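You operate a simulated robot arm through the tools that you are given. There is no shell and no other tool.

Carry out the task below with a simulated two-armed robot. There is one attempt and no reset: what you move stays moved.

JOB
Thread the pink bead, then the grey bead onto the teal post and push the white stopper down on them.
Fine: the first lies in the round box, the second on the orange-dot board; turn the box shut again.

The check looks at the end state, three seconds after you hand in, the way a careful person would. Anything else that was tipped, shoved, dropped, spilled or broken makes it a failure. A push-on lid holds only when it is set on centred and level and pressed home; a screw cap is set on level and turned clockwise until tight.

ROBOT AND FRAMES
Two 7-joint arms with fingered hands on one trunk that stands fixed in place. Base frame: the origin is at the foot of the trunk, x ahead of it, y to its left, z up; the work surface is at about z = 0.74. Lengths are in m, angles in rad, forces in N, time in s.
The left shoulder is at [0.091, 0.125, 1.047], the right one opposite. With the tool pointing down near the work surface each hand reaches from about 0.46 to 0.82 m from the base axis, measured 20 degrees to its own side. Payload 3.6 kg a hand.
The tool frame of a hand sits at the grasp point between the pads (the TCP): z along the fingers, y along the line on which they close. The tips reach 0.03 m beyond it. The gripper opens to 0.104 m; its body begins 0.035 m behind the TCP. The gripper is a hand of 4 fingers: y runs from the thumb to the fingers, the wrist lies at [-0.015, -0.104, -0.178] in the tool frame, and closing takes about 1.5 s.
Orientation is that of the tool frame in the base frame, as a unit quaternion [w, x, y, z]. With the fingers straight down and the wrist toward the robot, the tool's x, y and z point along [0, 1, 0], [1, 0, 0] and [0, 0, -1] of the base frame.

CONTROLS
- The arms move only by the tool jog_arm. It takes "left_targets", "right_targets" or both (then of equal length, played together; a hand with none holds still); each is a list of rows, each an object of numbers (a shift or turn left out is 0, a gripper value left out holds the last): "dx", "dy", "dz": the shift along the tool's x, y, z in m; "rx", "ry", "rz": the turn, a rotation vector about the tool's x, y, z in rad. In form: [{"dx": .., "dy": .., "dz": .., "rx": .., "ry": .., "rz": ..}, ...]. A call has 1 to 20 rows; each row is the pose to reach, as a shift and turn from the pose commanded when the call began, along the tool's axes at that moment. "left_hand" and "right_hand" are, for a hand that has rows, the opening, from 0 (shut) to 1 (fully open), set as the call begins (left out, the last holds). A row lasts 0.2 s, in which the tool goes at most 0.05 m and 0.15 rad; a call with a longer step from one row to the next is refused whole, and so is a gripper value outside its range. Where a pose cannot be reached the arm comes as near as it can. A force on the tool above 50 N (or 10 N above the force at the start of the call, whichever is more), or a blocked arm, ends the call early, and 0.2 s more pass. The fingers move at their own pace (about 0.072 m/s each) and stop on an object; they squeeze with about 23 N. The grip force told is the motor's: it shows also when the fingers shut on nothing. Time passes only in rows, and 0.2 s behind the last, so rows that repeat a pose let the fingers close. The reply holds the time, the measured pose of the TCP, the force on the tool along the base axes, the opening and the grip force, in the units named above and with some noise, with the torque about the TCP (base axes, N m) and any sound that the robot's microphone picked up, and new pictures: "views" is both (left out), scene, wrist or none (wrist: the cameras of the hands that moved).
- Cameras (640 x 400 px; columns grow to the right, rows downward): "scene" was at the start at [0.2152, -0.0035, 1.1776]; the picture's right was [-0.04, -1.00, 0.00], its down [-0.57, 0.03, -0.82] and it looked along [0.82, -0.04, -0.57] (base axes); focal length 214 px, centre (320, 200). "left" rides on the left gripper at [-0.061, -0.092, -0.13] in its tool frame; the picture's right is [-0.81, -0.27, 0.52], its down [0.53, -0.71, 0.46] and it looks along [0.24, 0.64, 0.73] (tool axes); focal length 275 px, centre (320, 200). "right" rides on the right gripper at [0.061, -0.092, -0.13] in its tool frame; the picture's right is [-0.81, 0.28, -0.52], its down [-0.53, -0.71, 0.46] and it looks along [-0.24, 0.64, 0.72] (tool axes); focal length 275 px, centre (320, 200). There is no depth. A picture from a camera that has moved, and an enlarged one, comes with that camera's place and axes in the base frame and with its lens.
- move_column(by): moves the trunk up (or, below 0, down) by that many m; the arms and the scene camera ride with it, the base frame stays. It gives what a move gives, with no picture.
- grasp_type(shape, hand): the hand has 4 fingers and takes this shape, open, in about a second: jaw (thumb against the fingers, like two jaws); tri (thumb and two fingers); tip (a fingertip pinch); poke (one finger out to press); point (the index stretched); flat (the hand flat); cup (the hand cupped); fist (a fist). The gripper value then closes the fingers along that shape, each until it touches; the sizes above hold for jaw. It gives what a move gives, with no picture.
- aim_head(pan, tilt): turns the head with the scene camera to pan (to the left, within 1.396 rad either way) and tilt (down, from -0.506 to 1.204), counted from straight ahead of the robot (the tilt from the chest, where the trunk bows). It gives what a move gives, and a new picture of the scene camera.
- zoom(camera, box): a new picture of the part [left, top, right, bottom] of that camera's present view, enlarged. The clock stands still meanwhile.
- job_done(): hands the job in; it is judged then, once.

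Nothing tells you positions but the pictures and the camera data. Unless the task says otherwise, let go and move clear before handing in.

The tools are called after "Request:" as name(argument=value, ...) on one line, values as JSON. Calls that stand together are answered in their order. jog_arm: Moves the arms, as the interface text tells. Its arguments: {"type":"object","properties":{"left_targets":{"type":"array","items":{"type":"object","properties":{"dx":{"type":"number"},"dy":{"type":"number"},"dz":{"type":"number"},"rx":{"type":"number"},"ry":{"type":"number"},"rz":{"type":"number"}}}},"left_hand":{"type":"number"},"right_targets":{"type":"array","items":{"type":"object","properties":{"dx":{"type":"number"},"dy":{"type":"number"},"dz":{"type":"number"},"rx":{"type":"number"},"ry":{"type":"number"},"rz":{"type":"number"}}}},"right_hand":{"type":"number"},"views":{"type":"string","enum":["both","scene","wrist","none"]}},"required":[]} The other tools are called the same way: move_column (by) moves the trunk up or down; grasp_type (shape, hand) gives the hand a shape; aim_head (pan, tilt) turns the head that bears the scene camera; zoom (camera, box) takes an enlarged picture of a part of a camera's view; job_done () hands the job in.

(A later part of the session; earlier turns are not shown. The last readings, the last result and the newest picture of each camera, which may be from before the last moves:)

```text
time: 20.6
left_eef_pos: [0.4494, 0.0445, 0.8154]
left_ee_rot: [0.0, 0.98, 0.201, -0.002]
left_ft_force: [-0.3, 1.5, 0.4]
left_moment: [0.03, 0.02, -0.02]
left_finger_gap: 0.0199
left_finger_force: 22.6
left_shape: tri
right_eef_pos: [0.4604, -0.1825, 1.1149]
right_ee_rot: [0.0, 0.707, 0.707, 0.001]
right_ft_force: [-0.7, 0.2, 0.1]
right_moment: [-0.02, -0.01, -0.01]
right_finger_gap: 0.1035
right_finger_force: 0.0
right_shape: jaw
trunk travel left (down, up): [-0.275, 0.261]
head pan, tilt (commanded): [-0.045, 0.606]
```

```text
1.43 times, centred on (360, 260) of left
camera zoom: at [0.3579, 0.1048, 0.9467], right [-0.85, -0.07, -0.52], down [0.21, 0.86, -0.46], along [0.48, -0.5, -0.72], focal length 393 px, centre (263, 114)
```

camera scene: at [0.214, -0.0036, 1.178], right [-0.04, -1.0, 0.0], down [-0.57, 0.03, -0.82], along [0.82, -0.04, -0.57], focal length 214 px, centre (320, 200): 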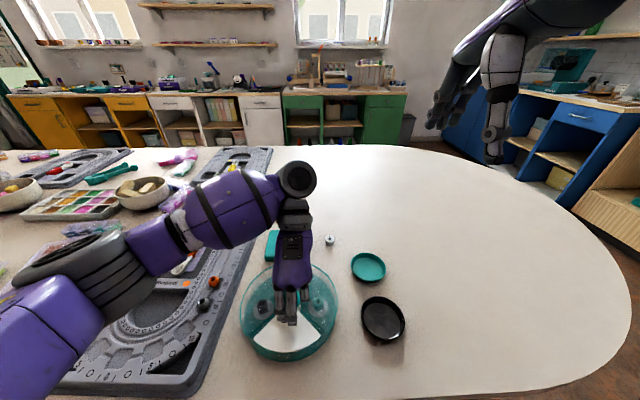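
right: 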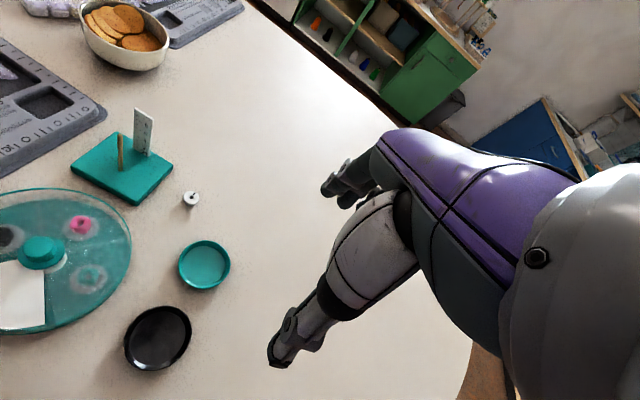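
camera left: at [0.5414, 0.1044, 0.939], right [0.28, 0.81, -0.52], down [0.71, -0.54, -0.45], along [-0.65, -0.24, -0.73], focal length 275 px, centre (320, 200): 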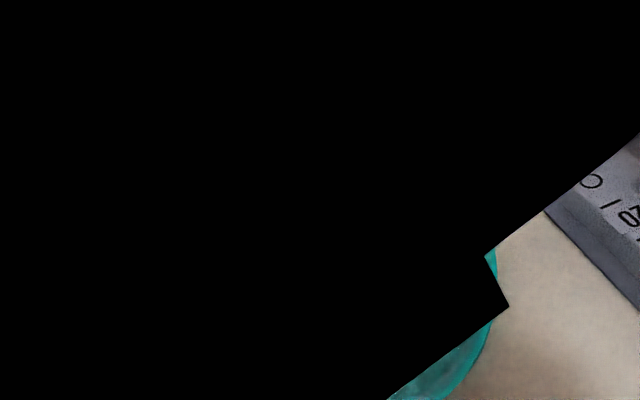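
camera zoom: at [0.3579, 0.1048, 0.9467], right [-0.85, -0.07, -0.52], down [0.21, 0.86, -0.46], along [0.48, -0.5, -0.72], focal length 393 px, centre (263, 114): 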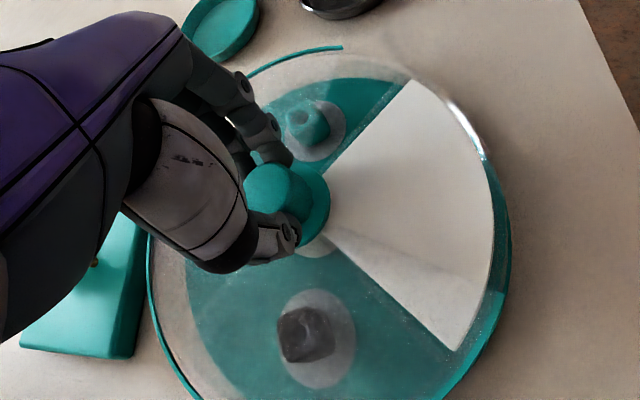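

The lid turns freely and the base stays put: the opening has begun moving over the teal-bead compartment. I'll continue this stroke through the rest of the quarter turn.

Request:
jog_arm(left_targets=[{"rz": -0.12}, {"rz": -0.24}, {"rz": -0.36}, {"rz": -0.48}, {"rz": -0.6}, {"rz": -0.72}, {"rz": -0.84}, {"rz": -0.96}, {"rz": -1.08}, {"rz": -1.18}, {"rz": -1.18}], views="none")

Request:
zoom(camera="scene", box=[235, 255, 345, 365])

Request:
zoom(camera="left", box=[220, 120, 500, 400])

```text
time: 23.0
left_eef_pos: [0.4505, 0.0427, 0.8144]
left_ee_rot: [0.0, 0.703, 0.711, 0.001]
left_ft_force: [-0.3, 1.3, 0.2]
left_moment: [0.03, -0.03, 0.0]
left_finger_gap: 0.0199
left_finger_force: 23.0
left_shape: tri
right_eef_pos: [0.4601, -0.183, 1.1153]
right_ee_rot: [0.0, 0.707, 0.707, 0.0]
right_ft_force: [-0.6, 0.1, 0.7]
right_moment: [0.0, 0.01, -0.02]
right_finger_gap: 0.1036
right_finger_force: 0.0
right_shape: jaw
trunk travel left (down, up): [-0.275, 0.261]
head pan, tilt (commanded): [-0.045, 0.606]
```

```text
3.64 times, centred on (290, 310) of scene
camera zoom: at [0.2152, -0.0033, 1.1776], right [-0.04, -1.0, 0.0], down [-0.57, 0.03, -0.82], along [0.82, -0.04, -0.57], focal length 780 px, centre (429, -200)
```

zoom: 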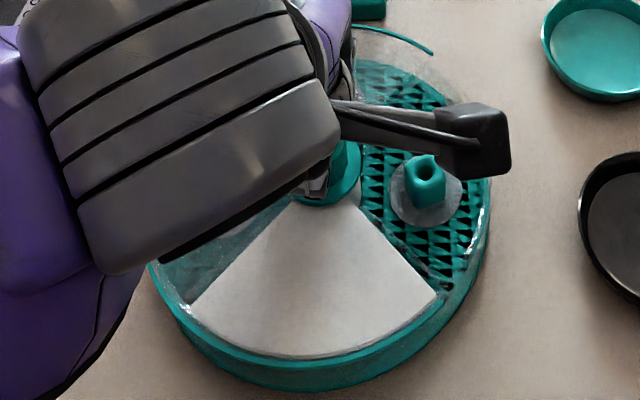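

```text
1.43 times, centred on (360, 260) of left
camera zoom: at [0.3589, -0.0182, 0.9467], right [-0.27, -0.81, -0.52], down [-0.72, 0.52, -0.46], along [0.64, 0.25, -0.73], focal length 393 px, centre (263, 114)
```

zoom: 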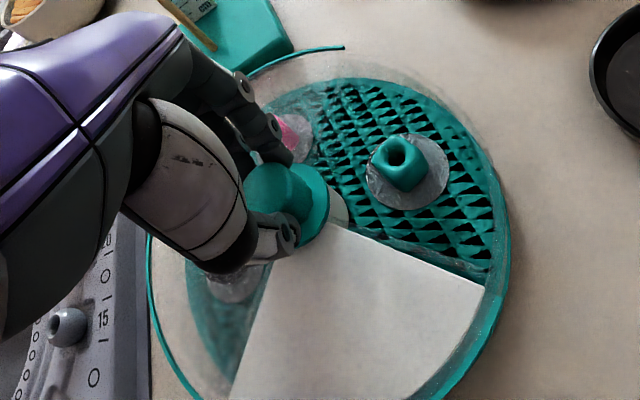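

The lid opening is now squarely over the teal-bead compartment (-y), exactly a quarter turn. I'll release, lift, wind the wrist back, and lower for the second stroke.

Request:
jog_arm(left_targets=[{}, {}, {}, {}, {"dz": -0.02}, {"dz": -0.045}, {"dz": -0.045, "rz": 0.14}, {"dz": -0.045, "rz": 0.28}, {"dz": -0.045, "rz": 0.42}, {"dz": -0.045, "rz": 0.56}, {"dz": -0.045, "rz": 0.7}, {"dz": -0.045, "rz": 0.84}, {"dz": -0.045, "rz": 0.98}, {"dz": -0.045, "rz": 1.12}, {"dz": -0.045, "rz": 1.26}, {"dz": -0.045, "rz": 1.4}, {"dz": -0.045, "rz": 1.54}, {"dz": -0.045, "rz": 1.64}, {"dz": -0.045, "rz": 1.64}], left_hand=0.55, views="none")

Request:
zoom(camera="scene", box=[235, 255, 345, 365])

Request:
zoom(camera="left", box=[220, 120, 500, 400])

```text
time: 27.0
left_eef_pos: [0.4504, 0.0428, 0.8612]
left_ee_rot: [-0.001, 1.0, -0.03, 0.0]
left_ft_force: [-0.2, 0.2, 0.5]
left_moment: [0.04, -0.02, 0.01]
left_finger_gap: 0.057
left_finger_force: 0.1
left_shape: tri
right_eef_pos: [0.4597, -0.1833, 1.1145]
right_ee_rot: [0.0, 0.707, 0.707, 0.0]
right_ft_force: [0.3, -0.1, 0.7]
right_moment: [0.06, 0.0, 0.02]
right_finger_gap: 0.1039
right_finger_force: 0.1
right_shape: jaw
trunk travel left (down, up): [-0.275, 0.261]
head pan, tilt (commanded): [-0.045, 0.606]
```

```text
3.64 times, centred on (290, 310) of scene
camera zoom: at [0.2152, -0.0035, 1.1776], right [-0.04, -1.0, 0.0], down [-0.57, 0.03, -0.82], along [0.82, -0.04, -0.57], focal length 780 px, centre (429, -200)
```

zoom: 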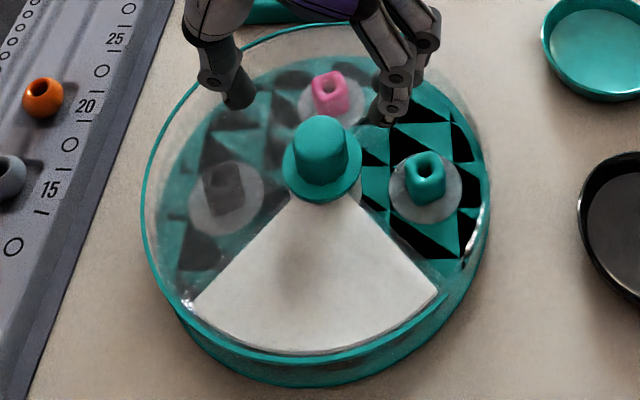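

```text
1.43 times, centred on (360, 260) of left
camera zoom: at [0.3945, 0.1392, 0.9916], right [-0.79, 0.32, -0.52], down [0.57, 0.68, -0.46], along [0.2, -0.66, -0.72], focal length 393 px, centre (263, 114)
```

zoom: 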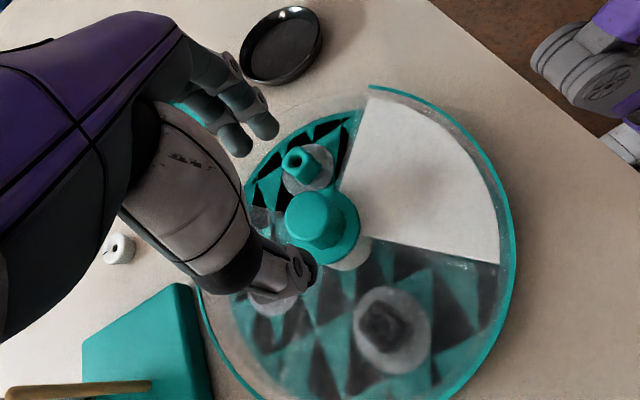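

The box crept perhaps 2 mm toward -y when I let go, so the knob is now near [0.451, 0.042]. I'll lower for the second stroke with that small correction and check before closing.

Request:
jog_arm(left_targets=[{"dy": 0.002, "dz": 0.02}, {"dy": 0.002, "dz": 0.04}, {"dy": 0.002, "dz": 0.0465}, {"dy": 0.002, "dz": 0.0465}], left_hand=0.5, views="none")

Request:
zoom(camera="scene", box=[255, 255, 325, 325])

Request:
zoom(camera="left", box=[220, 120, 500, 400])

```text
time: 28.0
left_eef_pos: [0.4503, 0.0414, 0.8143]
left_ee_rot: [0.0, 1.0, -0.03, -0.001]
left_ft_force: [0.4, -0.5, 0.2]
left_moment: [-0.02, 0.03, 0.01]
left_finger_gap: 0.0525
left_finger_force: 0.1
left_shape: tri
right_eef_pos: [0.46, -0.1817, 1.1145]
right_ee_rot: [0.0, 0.707, 0.707, -0.001]
right_ft_force: [0.3, -0.3, 0.3]
right_moment: [0.05, -0.02, 0.02]
right_finger_gap: 0.1037
right_finger_force: 0.1
right_shape: jaw
trunk travel left (down, up): [-0.275, 0.261]
head pan, tilt (commanded): [-0.045, 0.606]
```

```text
5.71 times, centred on (290, 290) of scene
camera zoom: at [0.2152, -0.0035, 1.1776], right [-0.04, -1.0, 0.0], down [-0.57, 0.03, -0.82], along [0.82, -0.04, -0.57], focal length 1226 px, centre (491, -314)
```

zoom: 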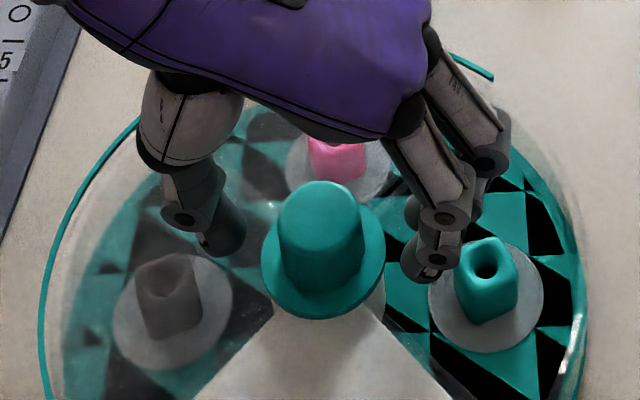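

```text
1.43 times, centred on (360, 260) of left
camera zoom: at [0.3937, 0.1375, 0.9455], right [-0.79, 0.32, -0.52], down [0.57, 0.68, -0.46], along [0.21, -0.66, -0.72], focal length 393 px, centre (263, 114)
```

zoom: 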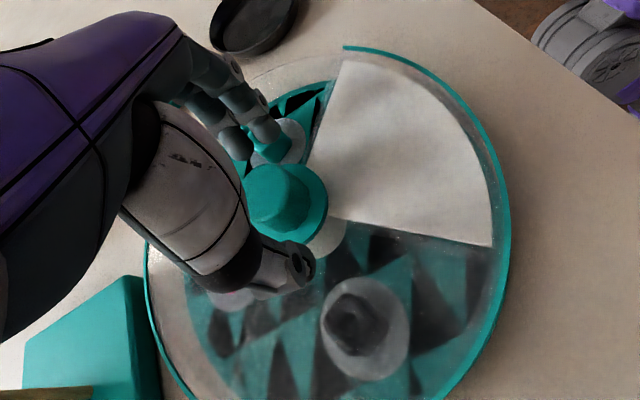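

Centred again in both views. Closing on the knob and turning the second quarter counter-clockwise.

Request:
jog_arm(left_targets=[{}, {}, {}, {}, {}, {}, {"rz": -0.12}, {"rz": -0.24}, {"rz": -0.36}, {"rz": -0.48}, {"rz": -0.6}, {"rz": -0.72}, {"rz": -0.8}, {"rz": -0.8}], left_hand=0, views="none")

Request:
zoom(camera="scene", box=[235, 255, 345, 365])

Request:
zoom(camera="left", box=[220, 120, 500, 400])

```text
time: 31.0
left_eef_pos: [0.451, 0.0417, 0.8144]
left_ee_rot: [0.0, 0.932, 0.363, 0.0]
left_ft_force: [3.4, -0.9, 1.8]
left_moment: [-0.02, -0.08, 0.02]
left_finger_gap: 0.0199
left_finger_force: 23.2
left_shape: tri
right_eef_pos: [0.4605, -0.1822, 1.1152]
right_ee_rot: [0.0, 0.707, 0.707, 0.0]
right_ft_force: [-0.4, -0.5, -1.1]
right_moment: [0.0, -0.04, 0.0]
right_finger_gap: 0.1038
right_finger_force: 0.0
right_shape: jaw
trunk travel left (down, up): [-0.275, 0.261]
head pan, tilt (commanded): [-0.045, 0.606]
```

```text
3.64 times, centred on (290, 310) of scene
camera zoom: at [0.2153, -0.0036, 1.1776], right [-0.04, -1.0, 0.0], down [-0.57, 0.03, -0.82], along [0.82, -0.04, -0.57], focal length 780 px, centre (429, -200)
```

zoom: 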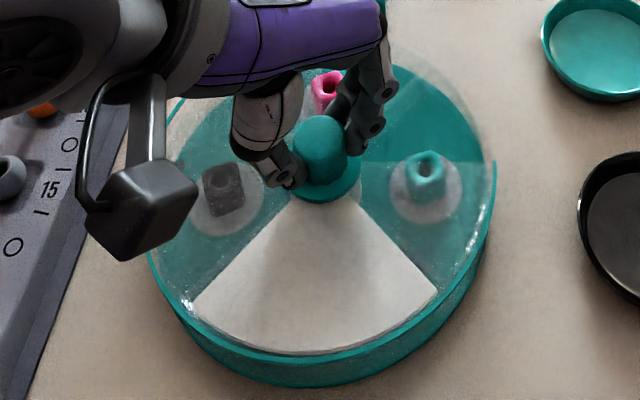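

```text
1.43 times, centred on (360, 260) of left
camera zoom: at [0.3428, 0.0683, 0.9452], right [-0.78, -0.35, -0.52], down [-0.09, 0.89, -0.46], along [0.62, -0.31, -0.72], focal length 393 px, centre (263, 114)
```

zoom: 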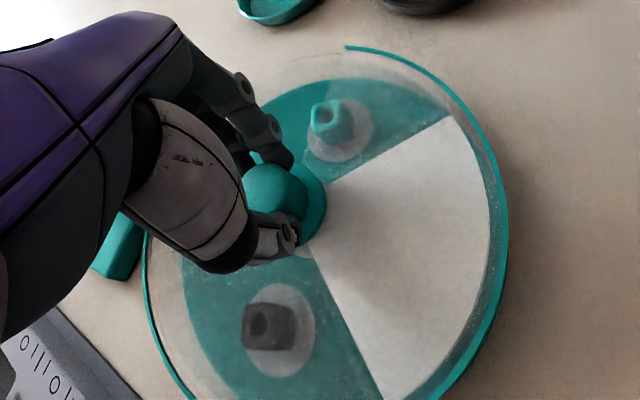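

The opening's trailing edge now points straight to -y, so about 0.8 rad more centres it over the pink bead. Continuing.

Request:
jog_arm(left_targets=[{"rz": -0.12}, {"rz": -0.24}, {"rz": -0.36}, {"rz": -0.48}, {"rz": -0.6}, {"rz": -0.72}, {"rz": -0.8}, {"rz": -0.8}], views="none")

Request:
zoom(camera="right", box=[0, 100, 240, 340])

Request:
zoom(camera="left", box=[220, 120, 500, 400])

```text
time: 32.8
left_eef_pos: [0.4512, 0.0418, 0.8136]
left_ee_rot: [-0.001, 0.717, 0.697, -0.001]
left_ft_force: [1.3, -2.0, 1.1]
left_moment: [-0.06, -0.11, -0.04]
left_finger_gap: 0.0198
left_finger_force: 22.7
left_shape: tri
right_eef_pos: [0.4611, -0.1821, 1.1148]
right_ee_rot: [0.0, 0.707, 0.707, 0.0]
right_ft_force: [0.2, 0.0, -0.1]
right_moment: [0.01, 0.0, 0.01]
right_finger_gap: 0.1036
right_finger_force: 0.0
right_shape: jaw
trunk travel left (down, up): [-0.275, 0.261]
head pan, tilt (commanded): [-0.045, 0.606]
```

```text
1.67 times, centred on (120, 220) of right
camera zoom: at [0.369, -0.1193, 1.2465], right [0.28, -0.81, 0.52], down [-0.71, -0.53, -0.46], along [0.64, -0.24, -0.72], focal length 459 px, centre (653, 167)
```

zoom: 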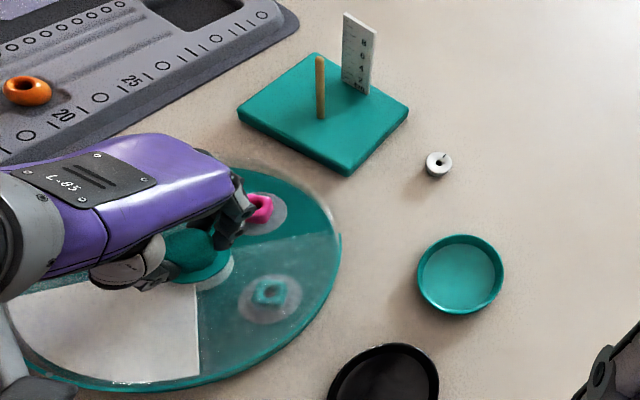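

```text
1.43 times, centred on (360, 260) of left
camera zoom: at [0.3567, -0.0165, 0.9454], right [-0.3, -0.8, -0.52], down [-0.7, 0.55, -0.45], along [0.65, 0.23, -0.73], focal length 393 px, centre (263, 114)
```

zoom: 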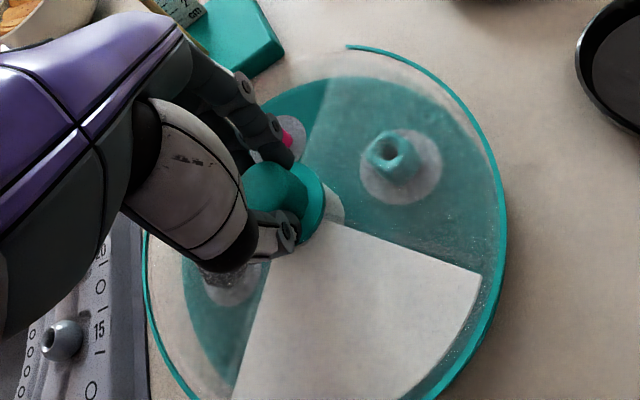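

The opening now lies over the pink compartment. I'll release, lift clear and turn to the side pose for a good look at the open compartment.

Request:
jog_arm(left_targets=[{}, {}, {}, {}, {"dz": -0.02}, {"dz": -0.05}, {"dz": -0.08, "rz": 0.14}, {"dz": -0.11, "rz": 0.28}, {"dz": -0.12, "rz": 0.42}, {"dz": -0.12, "rz": 0.56}, {"dz": -0.12, "rz": 0.7}, {"dz": -0.12, "rz": 0.84}, {"dz": -0.12, "rz": 0.98}, {"dz": -0.12, "rz": 1.12}, {"dz": -0.12, "rz": 1.26}, {"dz": -0.12, "rz": 1.4}, {"dz": -0.12, "rz": 1.54}, {"dz": -0.12, "rz": 1.54}], left_hand=0.55, views="none")

Request:
grasp_type(shape="tip", hand="left")

Request:
zoom(camera="scene", box=[235, 235, 345, 345])

Request:
zoom(camera="left", box=[220, 120, 500, 400])

Request:
zoom(camera="right", box=[0, 160, 160, 300])

```text
time: 36.6
left_eef_pos: [0.4508, 0.0416, 0.9334]
left_ee_rot: [0.0, 1.0, 0.0, -0.001]
left_ft_force: [-0.1, 0.3, -0.3]
left_moment: [0.01, -0.02, 0.01]
left_finger_gap: 0.0571
left_finger_force: 0.0
left_shape: tri
right_eef_pos: [0.4601, -0.182, 1.1155]
right_ee_rot: [0.0, 0.707, 0.707, 0.0]
right_ft_force: [1.1, -0.2, -0.5]
right_moment: [-0.03, -0.02, 0.01]
right_finger_gap: 0.1035
right_finger_force: 0.1
right_shape: jaw
trunk travel left (down, up): [-0.275, 0.261]
head pan, tilt (commanded): [-0.045, 0.606]
```

```text
time: 37.5
left_eef_pos: [0.4488, 0.0427, 0.9346]
left_ee_rot: [0.0, 1.0, 0.001, 0.0]
left_ft_force: [0.3, 0.6, 0.4]
left_moment: [0.0, 0.0, 0.03]
left_finger_gap: 0.1042
left_finger_force: 0.0
left_shape: tip
right_eef_pos: [0.4615, -0.1817, 1.1143]
right_ee_rot: [0.0, 0.707, 0.708, 0.0]
right_ft_force: [-0.6, -0.3, -0.4]
right_moment: [0.03, 0.0, 0.0]
right_finger_gap: 0.1036
right_finger_force: 0.0
right_shape: jaw
trunk travel left (down, up): [-0.275, 0.261]
head pan, tilt (commanded): [-0.045, 0.606]
```

```text
3.64 times, centred on (290, 290) of scene
camera zoom: at [0.2152, -0.0035, 1.1776], right [-0.04, -1.0, 0.0], down [-0.57, 0.03, -0.82], along [0.82, -0.04, -0.57], focal length 780 px, centre (429, -127)
```

zoom: 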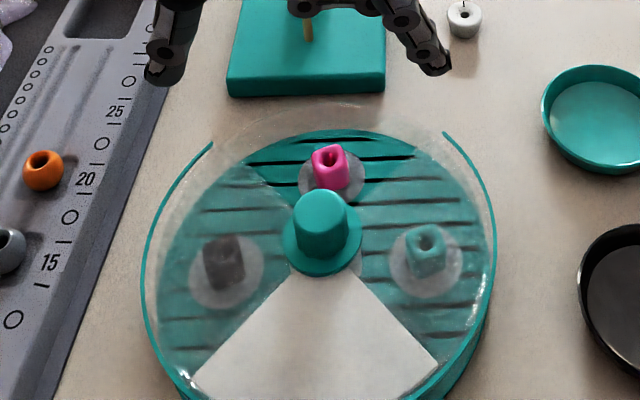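

```text
1.43 times, centred on (360, 260) of left
camera zoom: at [0.3886, 0.1337, 1.0652], right [-0.81, 0.27, -0.52], down [0.53, 0.71, -0.46], along [0.24, -0.64, -0.72], focal length 393 px, centre (263, 114)
```

zoom: 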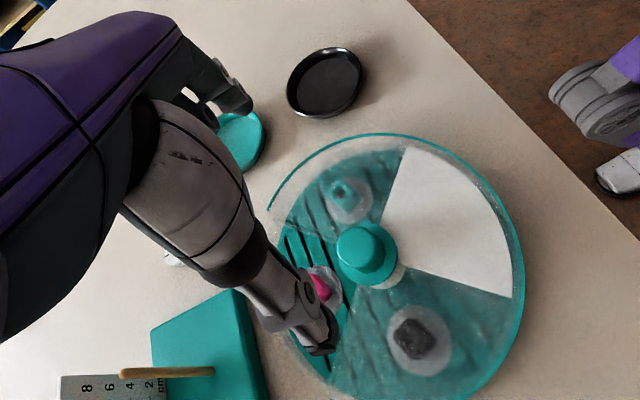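

```text
2.86 times, centred on (80, 230) of right
camera zoom: at [0.3687, -0.1192, 1.2466], right [0.28, -0.81, 0.52], down [-0.71, -0.53, -0.46], along [0.64, -0.24, -0.72], focal length 786 px, centre (1006, 114)
```

zoom: 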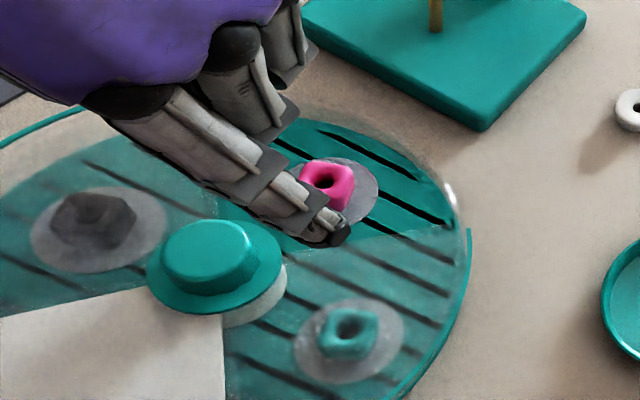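

The compartment with the pink bead is open; I place the bead at about [0.502, 0.043] with its hole upward. Zooming hard to see its orientation and size.

Request:
zoom(camera="scene", box=[280, 265, 310, 300])

Request:
zoom(camera="right", box=[60, 185, 120, 235])

```text
11.43 times, centred on (295, 282) of scene
camera zoom: at [0.2152, -0.0035, 1.1776], right [-0.04, -1.0, 0.0], down [-0.57, 0.03, -0.82], along [0.82, -0.04, -0.57], focal length 2451 px, centre (606, -743)
```

zoom: 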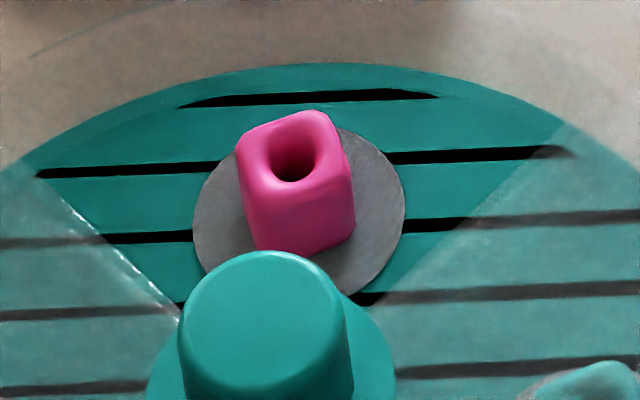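

```text
8.00 times, centred on (90, 210) of right
camera zoom: at [0.3687, -0.1192, 1.2466], right [0.28, -0.81, 0.52], down [-0.71, -0.53, -0.46], along [0.64, -0.24, -0.72], focal length 2202 px, centre (2160, 120)
```

zoom: 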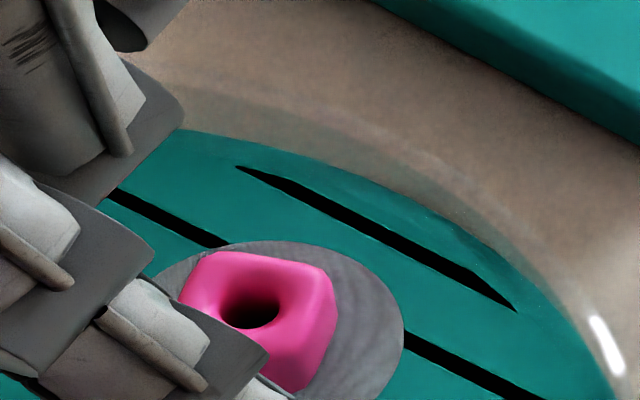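

Super-clear view: a rounded pink cube about 17 mm wide, turned roughly 25° counter-clockwise, hole up, top just below lid height. I'll align the pinch with its faces and hover with narrowed fingertips above it.

Request:
jog_arm(left_targets=[{"dx": 0.017, "rz": -0.14}, {"dx": 0.034, "rz": -0.28, "dz": 0.02}, {"dx": 0.051, "dy": -0.001, "rz": -0.42, "dz": 0.05}, {"dx": 0.051, "dy": -0.001, "rz": -0.436, "dz": 0.08}, {"dx": 0.051, "dy": -0.001, "rz": -0.436, "dz": 0.09}, {"dx": 0.051, "dy": -0.001, "rz": -0.436, "dz": 0.09}, {"dx": 0.051, "dy": -0.001, "rz": -0.436, "dz": 0.09}], left_hand=0.36, views="none")

Request:
zoom(camera="scene", box=[250, 220, 340, 310])

Request:
zoom(camera="left", box=[240, 160, 440, 320])

Request:
zoom(camera="right", box=[40, 140, 160, 240])

```text
time: 39.1
left_eef_pos: [0.5016, 0.0422, 0.8444]
left_ee_rot: [0.0, 0.976, 0.217, -0.001]
left_ft_force: [1.0, 0.4, 0.4]
left_moment: [0.0, 0.0, 0.0]
left_finger_gap: 0.0382
left_finger_force: 0.0
left_shape: tip
right_eef_pos: [0.4604, -0.1809, 1.1151]
right_ee_rot: [-0.001, 0.707, 0.707, 0.0]
right_ft_force: [0.3, 1.1, 1.0]
right_moment: [0.0, 0.0, 0.02]
right_finger_gap: 0.1038
right_finger_force: 0.1
right_shape: jaw
trunk travel left (down, up): [-0.275, 0.261]
head pan, tilt (commanded): [-0.045, 0.606]
```

```text
4.44 times, centred on (295, 265) of scene
camera zoom: at [0.2152, -0.0035, 1.1776], right [-0.04, -1.0, 0.0], down [-0.57, 0.03, -0.82], along [0.82, -0.04, -0.57], focal length 953 px, centre (431, -89)
```

zoom: 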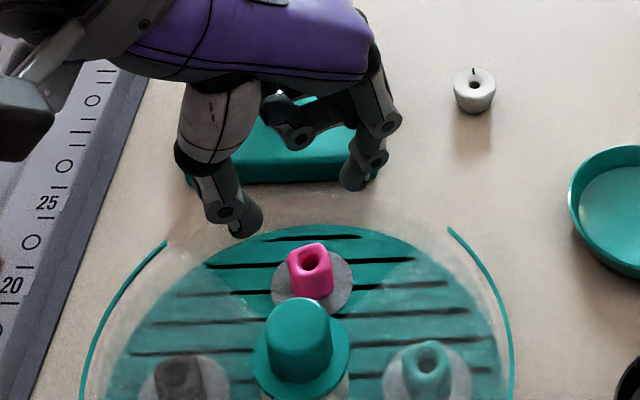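

```text
2.50 times, centred on (340, 240) of left
camera zoom: at [0.4066, 0.1004, 0.975], right [-0.85, -0.09, -0.52], down [0.18, 0.87, -0.46], along [0.49, -0.48, -0.72], focal length 688 px, centre (270, 100)
```

zoom: 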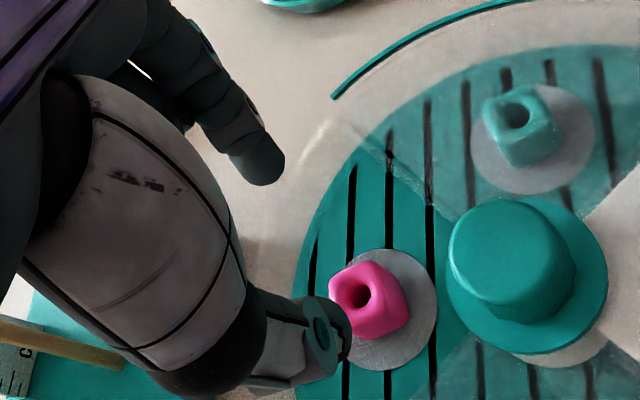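

```text
4.00 times, centred on (100, 190) of right
camera zoom: at [0.3687, -0.1192, 1.2466], right [0.28, -0.81, 0.52], down [-0.71, -0.53, -0.46], along [0.64, -0.24, -0.72], focal length 1101 px, centre (1200, 240)
```

zoom: 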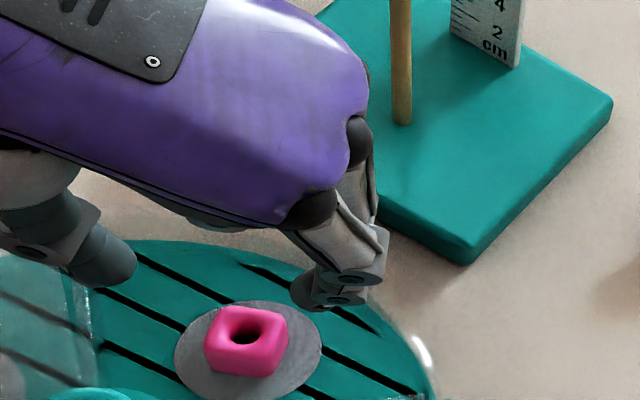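

The hand sits where expected, and the bead is within about 2 mm of the pinch centre. One more tight zoom from the wrist camera to check the face alignment before going down.

Request:
zoom(camera="left", box=[320, 225, 390, 290])

```text
6.15 times, centred on (355, 258) of left
camera zoom: at [0.4066, 0.1004, 0.975], right [-0.85, -0.09, -0.52], down [0.18, 0.87, -0.46], along [0.49, -0.48, -0.72], focal length 1694 px, centre (105, -154)
```

zoom: 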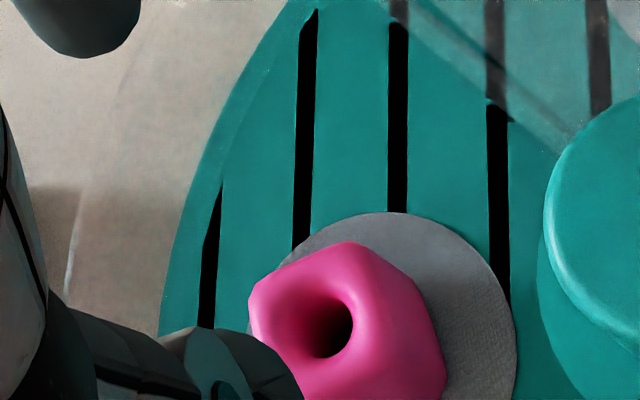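

The bead is aligned within a few degrees of the pinch. The wedge sides leave little room for the thumb, so I'll narrow the gap to about 30 mm, bias slightly toward the index side, and stop just above lid level to check clearances.

Request:
jog_arm(left_targets=[{"dx": 0.002, "dy": 0.0015}, {"dx": 0.002, "dy": 0.0015}, {"dx": 0.002, "dy": 0.0015, "dz": 0.015}, {"dx": 0.002, "dy": 0.0015, "dz": 0.028}, {"dx": 0.002, "dy": 0.0015, "dz": 0.028}], left_hand=0.285, views="none")

Request:
zoom(camera="scene", box=[265, 240, 325, 300])

Request:
zoom(camera="left", box=[270, 190, 390, 290])

Request:
zoom(camera="right", box=[40, 170, 130, 240])

```text
time: 40.3
left_eef_pos: [0.5039, 0.0413, 0.8149]
left_ee_rot: [0.0, 0.976, 0.217, -0.001]
left_ft_force: [-0.2, 0.6, 0.2]
left_moment: [-0.01, 0.0, 0.03]
left_finger_gap: 0.0304
left_finger_force: 0.0
left_shape: tip
right_eef_pos: [0.46, -0.1816, 1.1151]
right_ee_rot: [0.0, 0.707, 0.708, 0.001]
right_ft_force: [-0.4, 0.2, -0.7]
right_moment: [0.01, -0.01, 0.04]
right_finger_gap: 0.1036
right_finger_force: 0.1
right_shape: jaw
trunk travel left (down, up): [-0.275, 0.261]
head pan, tilt (commanded): [-0.045, 0.606]
```

```text
6.67 times, centred on (295, 270) of scene
camera zoom: at [0.2152, -0.0035, 1.1776], right [-0.04, -1.0, 0.0], down [-0.57, 0.03, -0.82], along [0.82, -0.04, -0.57], focal length 1430 px, centre (487, -267)
```

zoom: 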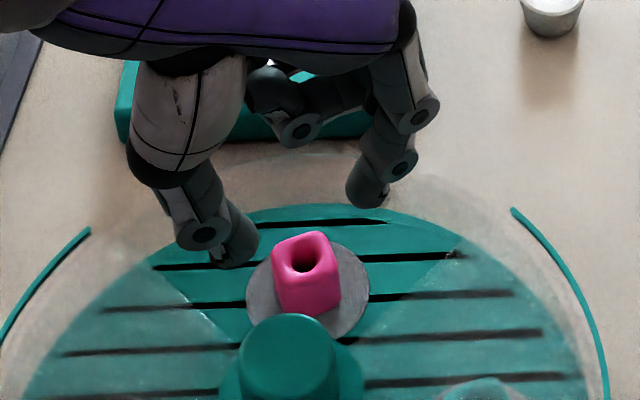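

```text
4.00 times, centred on (330, 240) of left
camera zoom: at [0.4093, 0.0997, 0.9467], right [-0.85, -0.09, -0.52], down [0.18, 0.87, -0.46], along [0.49, -0.48, -0.72], focal length 1101 px, centre (280, 40)
```

zoom: 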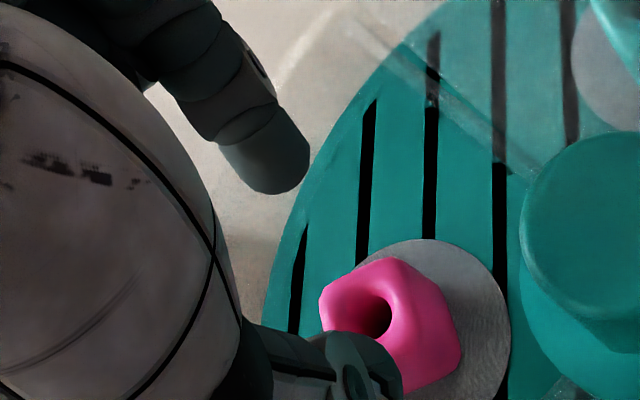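

```text
5.71 times, centred on (85, 205) of right
camera zoom: at [0.3687, -0.1192, 1.2466], right [0.27, -0.81, 0.52], down [-0.71, -0.53, -0.46], along [0.64, -0.24, -0.72], focal length 1573 px, centre (1663, 171)
```

zoom: 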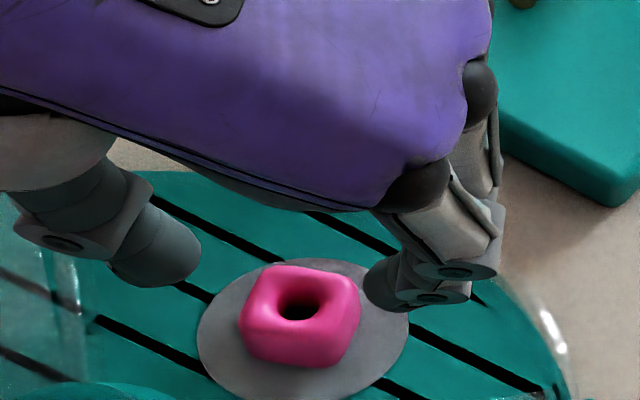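

Both fingertips clear the bead and the wedge edges; bead top is near z = 0.769. Going down around the bead.

Request:
jog_arm(left_targets=[{"dz": 0.01}, {"dz": 0.02}, {"dz": 0.026}, {"dz": 0.026}], views="none")

Request:
zoom(camera="scene", box=[265, 240, 325, 300])

Request:
zoom(camera="left", box=[270, 190, 390, 290])

Request:
zoom(camera="right", box=[40, 170, 130, 240])

```text
time: 41.3
left_eef_pos: [0.5041, 0.0424, 0.7891]
left_ee_rot: [0.0, 0.976, 0.217, -0.001]
left_ft_force: [0.1, -0.4, -0.7]
left_moment: [0.03, -0.01, 0.04]
left_finger_gap: 0.0305
left_finger_force: 0.1
left_shape: tip
right_eef_pos: [0.4598, -0.1814, 1.1148]
right_ee_rot: [0.0, 0.707, 0.707, 0.0]
right_ft_force: [-0.2, -0.8, 0.6]
right_moment: [0.01, -0.02, -0.03]
right_finger_gap: 0.1037
right_finger_force: 0.0
right_shape: jaw
trunk travel left (down, up): [-0.275, 0.261]
head pan, tilt (commanded): [-0.045, 0.606]
```

```text
6.67 times, centred on (295, 270) of scene
camera zoom: at [0.2152, -0.0035, 1.1776], right [-0.04, -1.0, 0.0], down [-0.57, 0.03, -0.82], along [0.82, -0.04, -0.57], focal length 1430 px, centre (487, -267)
```

zoom: 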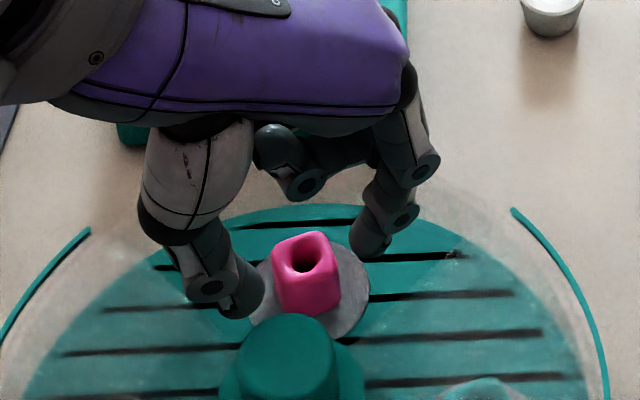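

```text
4.00 times, centred on (330, 240) of left
camera zoom: at [0.4088, 0.1, 0.921], right [-0.85, -0.09, -0.52], down [0.18, 0.87, -0.46], along [0.49, -0.48, -0.72], focal length 1101 px, centre (280, 40)
```

zoom: 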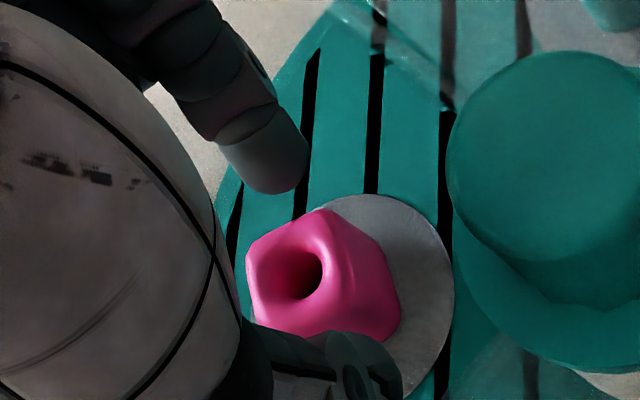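

```text
5.71 times, centred on (85, 205) of right
camera zoom: at [0.3687, -0.1192, 1.2466], right [0.28, -0.81, 0.52], down [-0.71, -0.53, -0.46], along [0.64, -0.24, -0.72], focal length 1573 px, centre (1663, 171)
```

zoom: 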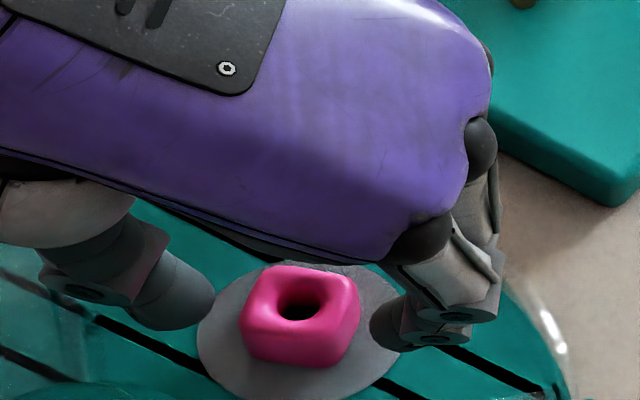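

The bead sits between thumb and index with clearance on all sides and no contact force. I'll trim 2 mm along the finger width, go 3 mm deeper, then close.

Request:
jog_arm(left_targets=[{"dx": 0.002, "dz": 0.003}, {"dx": 0.002, "dz": 0.003}], views="none")

Request:
jog_arm(left_targets=[{}, {}, {}, {}, {}], left_hand=0, views="none")

Request:
zoom(camera="scene", box=[265, 240, 325, 300])

Request:
zoom(camera="left", box=[270, 190, 390, 290])

Request:
zoom(camera="right", box=[40, 170, 130, 240])

```text
time: 41.9
left_eef_pos: [0.5043, 0.0422, 0.7871]
left_ee_rot: [0.001, 0.976, 0.217, -0.001]
left_ft_force: [-0.1, 0.2, 0.3]
left_moment: [0.02, 0.01, 0.01]
left_finger_gap: 0.0304
left_finger_force: 0.0
left_shape: tip
right_eef_pos: [0.4604, -0.1824, 1.1151]
right_ee_rot: [0.0, 0.707, 0.707, -0.001]
right_ft_force: [1.0, 0.5, 0.0]
right_moment: [-0.02, -0.02, 0.02]
right_finger_gap: 0.1037
right_finger_force: 0.0
right_shape: jaw
trunk travel left (down, up): [-0.275, 0.261]
head pan, tilt (commanded): [-0.045, 0.606]
```

```text
time: 43.1
left_eef_pos: [0.5046, 0.0432, 0.7871]
left_ee_rot: [-0.001, 0.976, 0.217, -0.001]
left_ft_force: [-0.6, 0.2, -0.2]
left_moment: [0.01, -0.03, 0.0]
left_finger_gap: 0.0148
left_finger_force: 23.0
left_shape: tip
right_eef_pos: [0.4609, -0.1821, 1.1143]
right_ee_rot: [0.0, 0.707, 0.707, 0.001]
right_ft_force: [0.4, -0.1, -0.4]
right_moment: [0.0, 0.01, 0.0]
right_finger_gap: 0.1038
right_finger_force: 0.1
right_shape: jaw
trunk travel left (down, up): [-0.275, 0.261]
head pan, tilt (commanded): [-0.045, 0.606]
```

```text
6.67 times, centred on (295, 270) of scene
camera zoom: at [0.2152, -0.0035, 1.1776], right [-0.04, -1.0, 0.0], down [-0.57, 0.03, -0.82], along [0.82, -0.04, -0.57], focal length 1430 px, centre (487, -267)
```

zoom: 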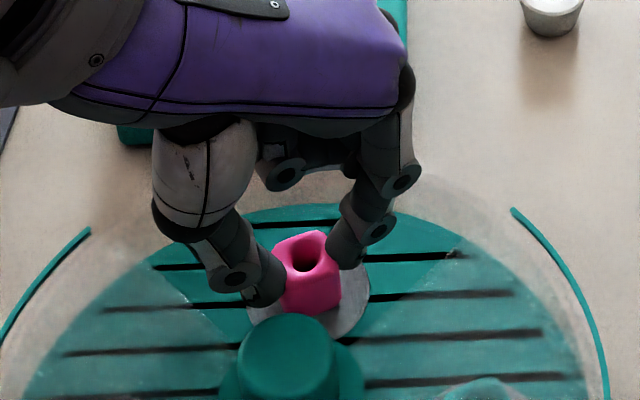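

```text
4.00 times, centred on (330, 240) of left
camera zoom: at [0.4106, 0.1007, 0.9183], right [-0.85, -0.09, -0.52], down [0.18, 0.87, -0.46], along [0.49, -0.48, -0.72], focal length 1101 px, centre (280, 40)
```

zoom: 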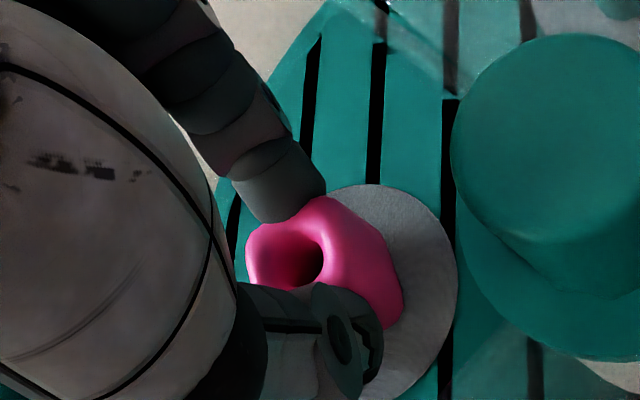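

```text
5.71 times, centred on (85, 205) of right
camera zoom: at [0.3687, -0.1192, 1.2466], right [0.28, -0.81, 0.52], down [-0.71, -0.53, -0.46], along [0.64, -0.24, -0.72], focal length 1573 px, centre (1663, 171)
```

zoom: 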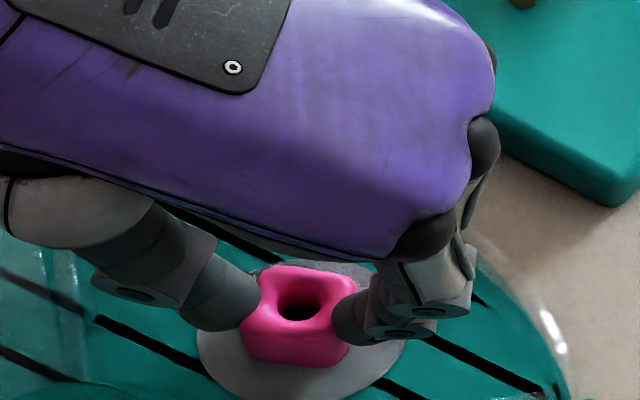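

The bead is pinched across its faces (gap about 15 mm). I'll lift straight up slowly and check that it comes along level.

Request:
jog_arm(left_targets=[{"dz": -0.01}, {"dz": -0.02}, {"dz": -0.035}, {"dz": -0.055}, {"dz": -0.08}, {"dz": -0.105}, {"dz": -0.12}, {"dz": -0.12}], views="none")

Request:
zoom(camera="scene", box=[250, 190, 330, 290])

Request:
zoom(camera="left", box=[270, 190, 390, 290])

Request:
zoom(camera="right", box=[40, 100, 180, 240])

```text
time: 44.9
left_eef_pos: [0.5043, 0.0428, 0.9065]
left_ee_rot: [0.0, 0.976, 0.217, 0.0]
left_ft_force: [-0.1, 0.5, 0.0]
left_moment: [0.03, 0.04, 0.02]
left_finger_gap: 0.0149
left_finger_force: 23.2
left_shape: tip
right_eef_pos: [0.4607, -0.1823, 1.1151]
right_ee_rot: [0.0, 0.707, 0.707, 0.0]
right_ft_force: [-1.4, 0.4, 0.1]
right_moment: [0.0, 0.01, -0.02]
right_finger_gap: 0.1036
right_finger_force: 0.0
right_shape: jaw
trunk travel left (down, up): [-0.275, 0.261]
head pan, tilt (commanded): [-0.045, 0.606]
```

```text
4.00 times, centred on (290, 240) of scene
camera zoom: at [0.2152, -0.0035, 1.1776], right [-0.04, -1.0, 0.0], down [-0.57, 0.03, -0.82], along [0.82, -0.04, -0.57], focal length 858 px, centre (440, 40)
```

zoom: 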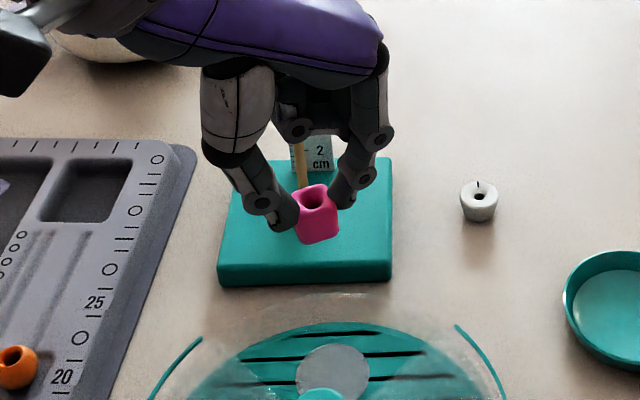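

```text
4.00 times, centred on (330, 240) of left
camera zoom: at [0.4105, 0.1006, 1.0382], right [-0.85, -0.09, -0.52], down [0.18, 0.87, -0.46], along [0.49, -0.48, -0.72], focal length 1101 px, centre (280, 40)
```

zoom: 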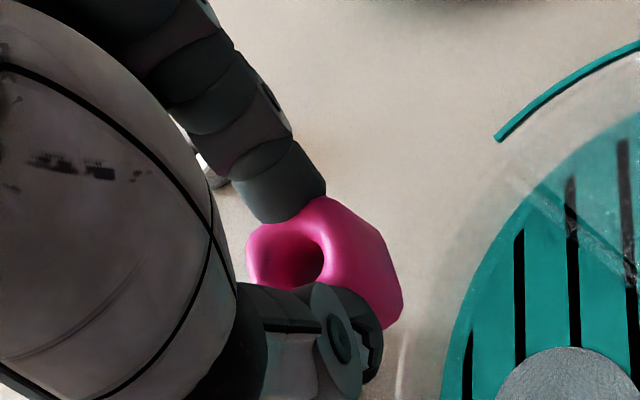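

```text
2.86 times, centred on (110, 170) of right
camera zoom: at [0.3687, -0.1192, 1.2466], right [0.27, -0.81, 0.52], down [-0.71, -0.53, -0.46], along [0.64, -0.24, -0.72], focal length 786 px, centre (920, 286)
```

zoom: 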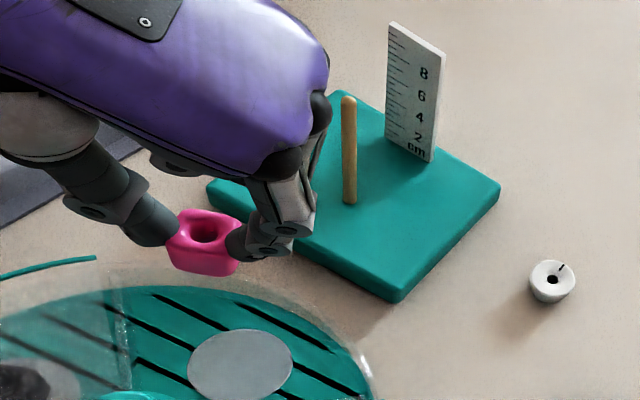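

The pink bead is held level, hole upright, centred on the tool point. I'll carry it at this height to just above the post near [0.613, 0.065] and compare hole and post tip from several views.

Request:
jog_arm(left_targets=[{"dx": 0.027, "dy": 0.0066}, {"dx": 0.054, "dy": 0.0132}, {"dx": 0.081, "dy": 0.0198}, {"dx": 0.1, "dy": 0.024}, {"dx": 0.108, "dy": 0.0263}, {"dx": 0.108, "dy": 0.0263}], views="none")

Request:
zoom(camera="scene", box=[260, 185, 330, 255])

Request:
zoom(camera="left", box=[270, 190, 390, 290])

Request:
zoom(camera="right", box=[80, 80, 180, 180])

```text
time: 46.3
left_eef_pos: [0.6142, 0.0648, 0.9065]
left_ee_rot: [0.0, 0.976, 0.217, 0.0]
left_ft_force: [-0.1, 0.1, -0.3]
left_moment: [0.02, 0.0, 0.01]
left_finger_gap: 0.0149
left_finger_force: 22.9
left_shape: tip
right_eef_pos: [0.4602, -0.1824, 1.1155]
right_ee_rot: [-0.001, 0.707, 0.707, -0.001]
right_ft_force: [0.6, 0.9, 0.0]
right_moment: [-0.02, -0.01, -0.03]
right_finger_gap: 0.1038
right_finger_force: 0.0
right_shape: jaw
trunk travel left (down, up): [-0.275, 0.261]
head pan, tilt (commanded): [-0.045, 0.606]
```

```text
5.71 times, centred on (295, 220) of scene
camera zoom: at [0.2152, -0.0035, 1.1776], right [-0.04, -1.0, 0.0], down [-0.57, 0.03, -0.82], along [0.82, -0.04, -0.57], focal length 1226 px, centre (463, 86)
```

zoom: 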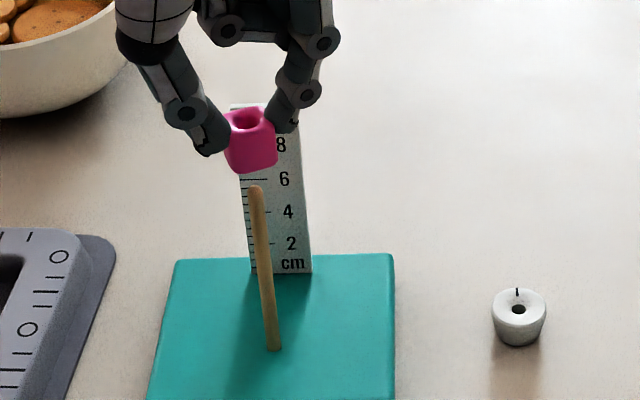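

```text
4.00 times, centred on (330, 240) of left
camera zoom: at [0.5201, 0.1229, 1.0378], right [-0.85, -0.09, -0.52], down [0.18, 0.87, -0.46], along [0.49, -0.48, -0.72], focal length 1101 px, centre (280, 40)
```

zoom: 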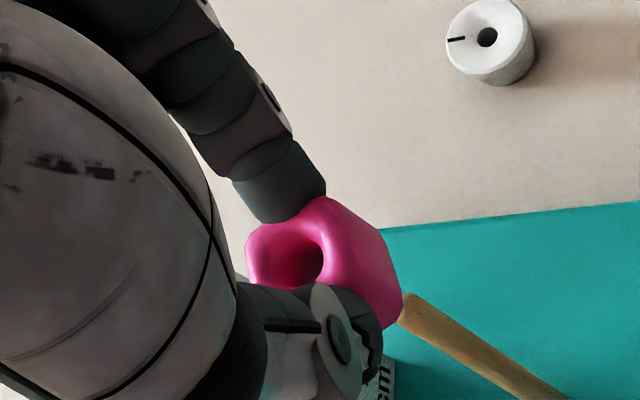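

```text
4.00 times, centred on (130, 130) of right
camera zoom: at [0.3687, -0.1192, 1.2466], right [0.27, -0.81, 0.52], down [-0.71, -0.53, -0.46], along [0.64, -0.24, -0.72], focal length 1101 px, centre (1080, 480)
```

zoom: 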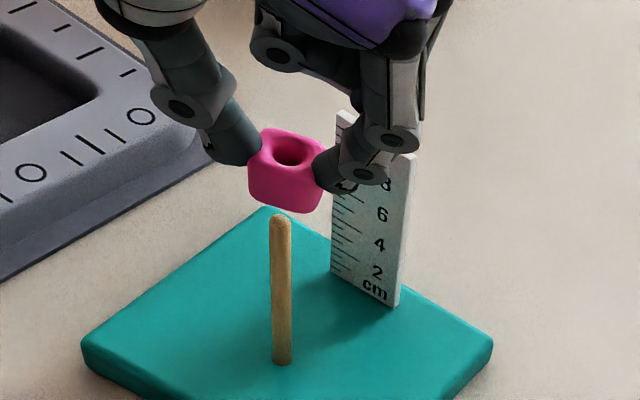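

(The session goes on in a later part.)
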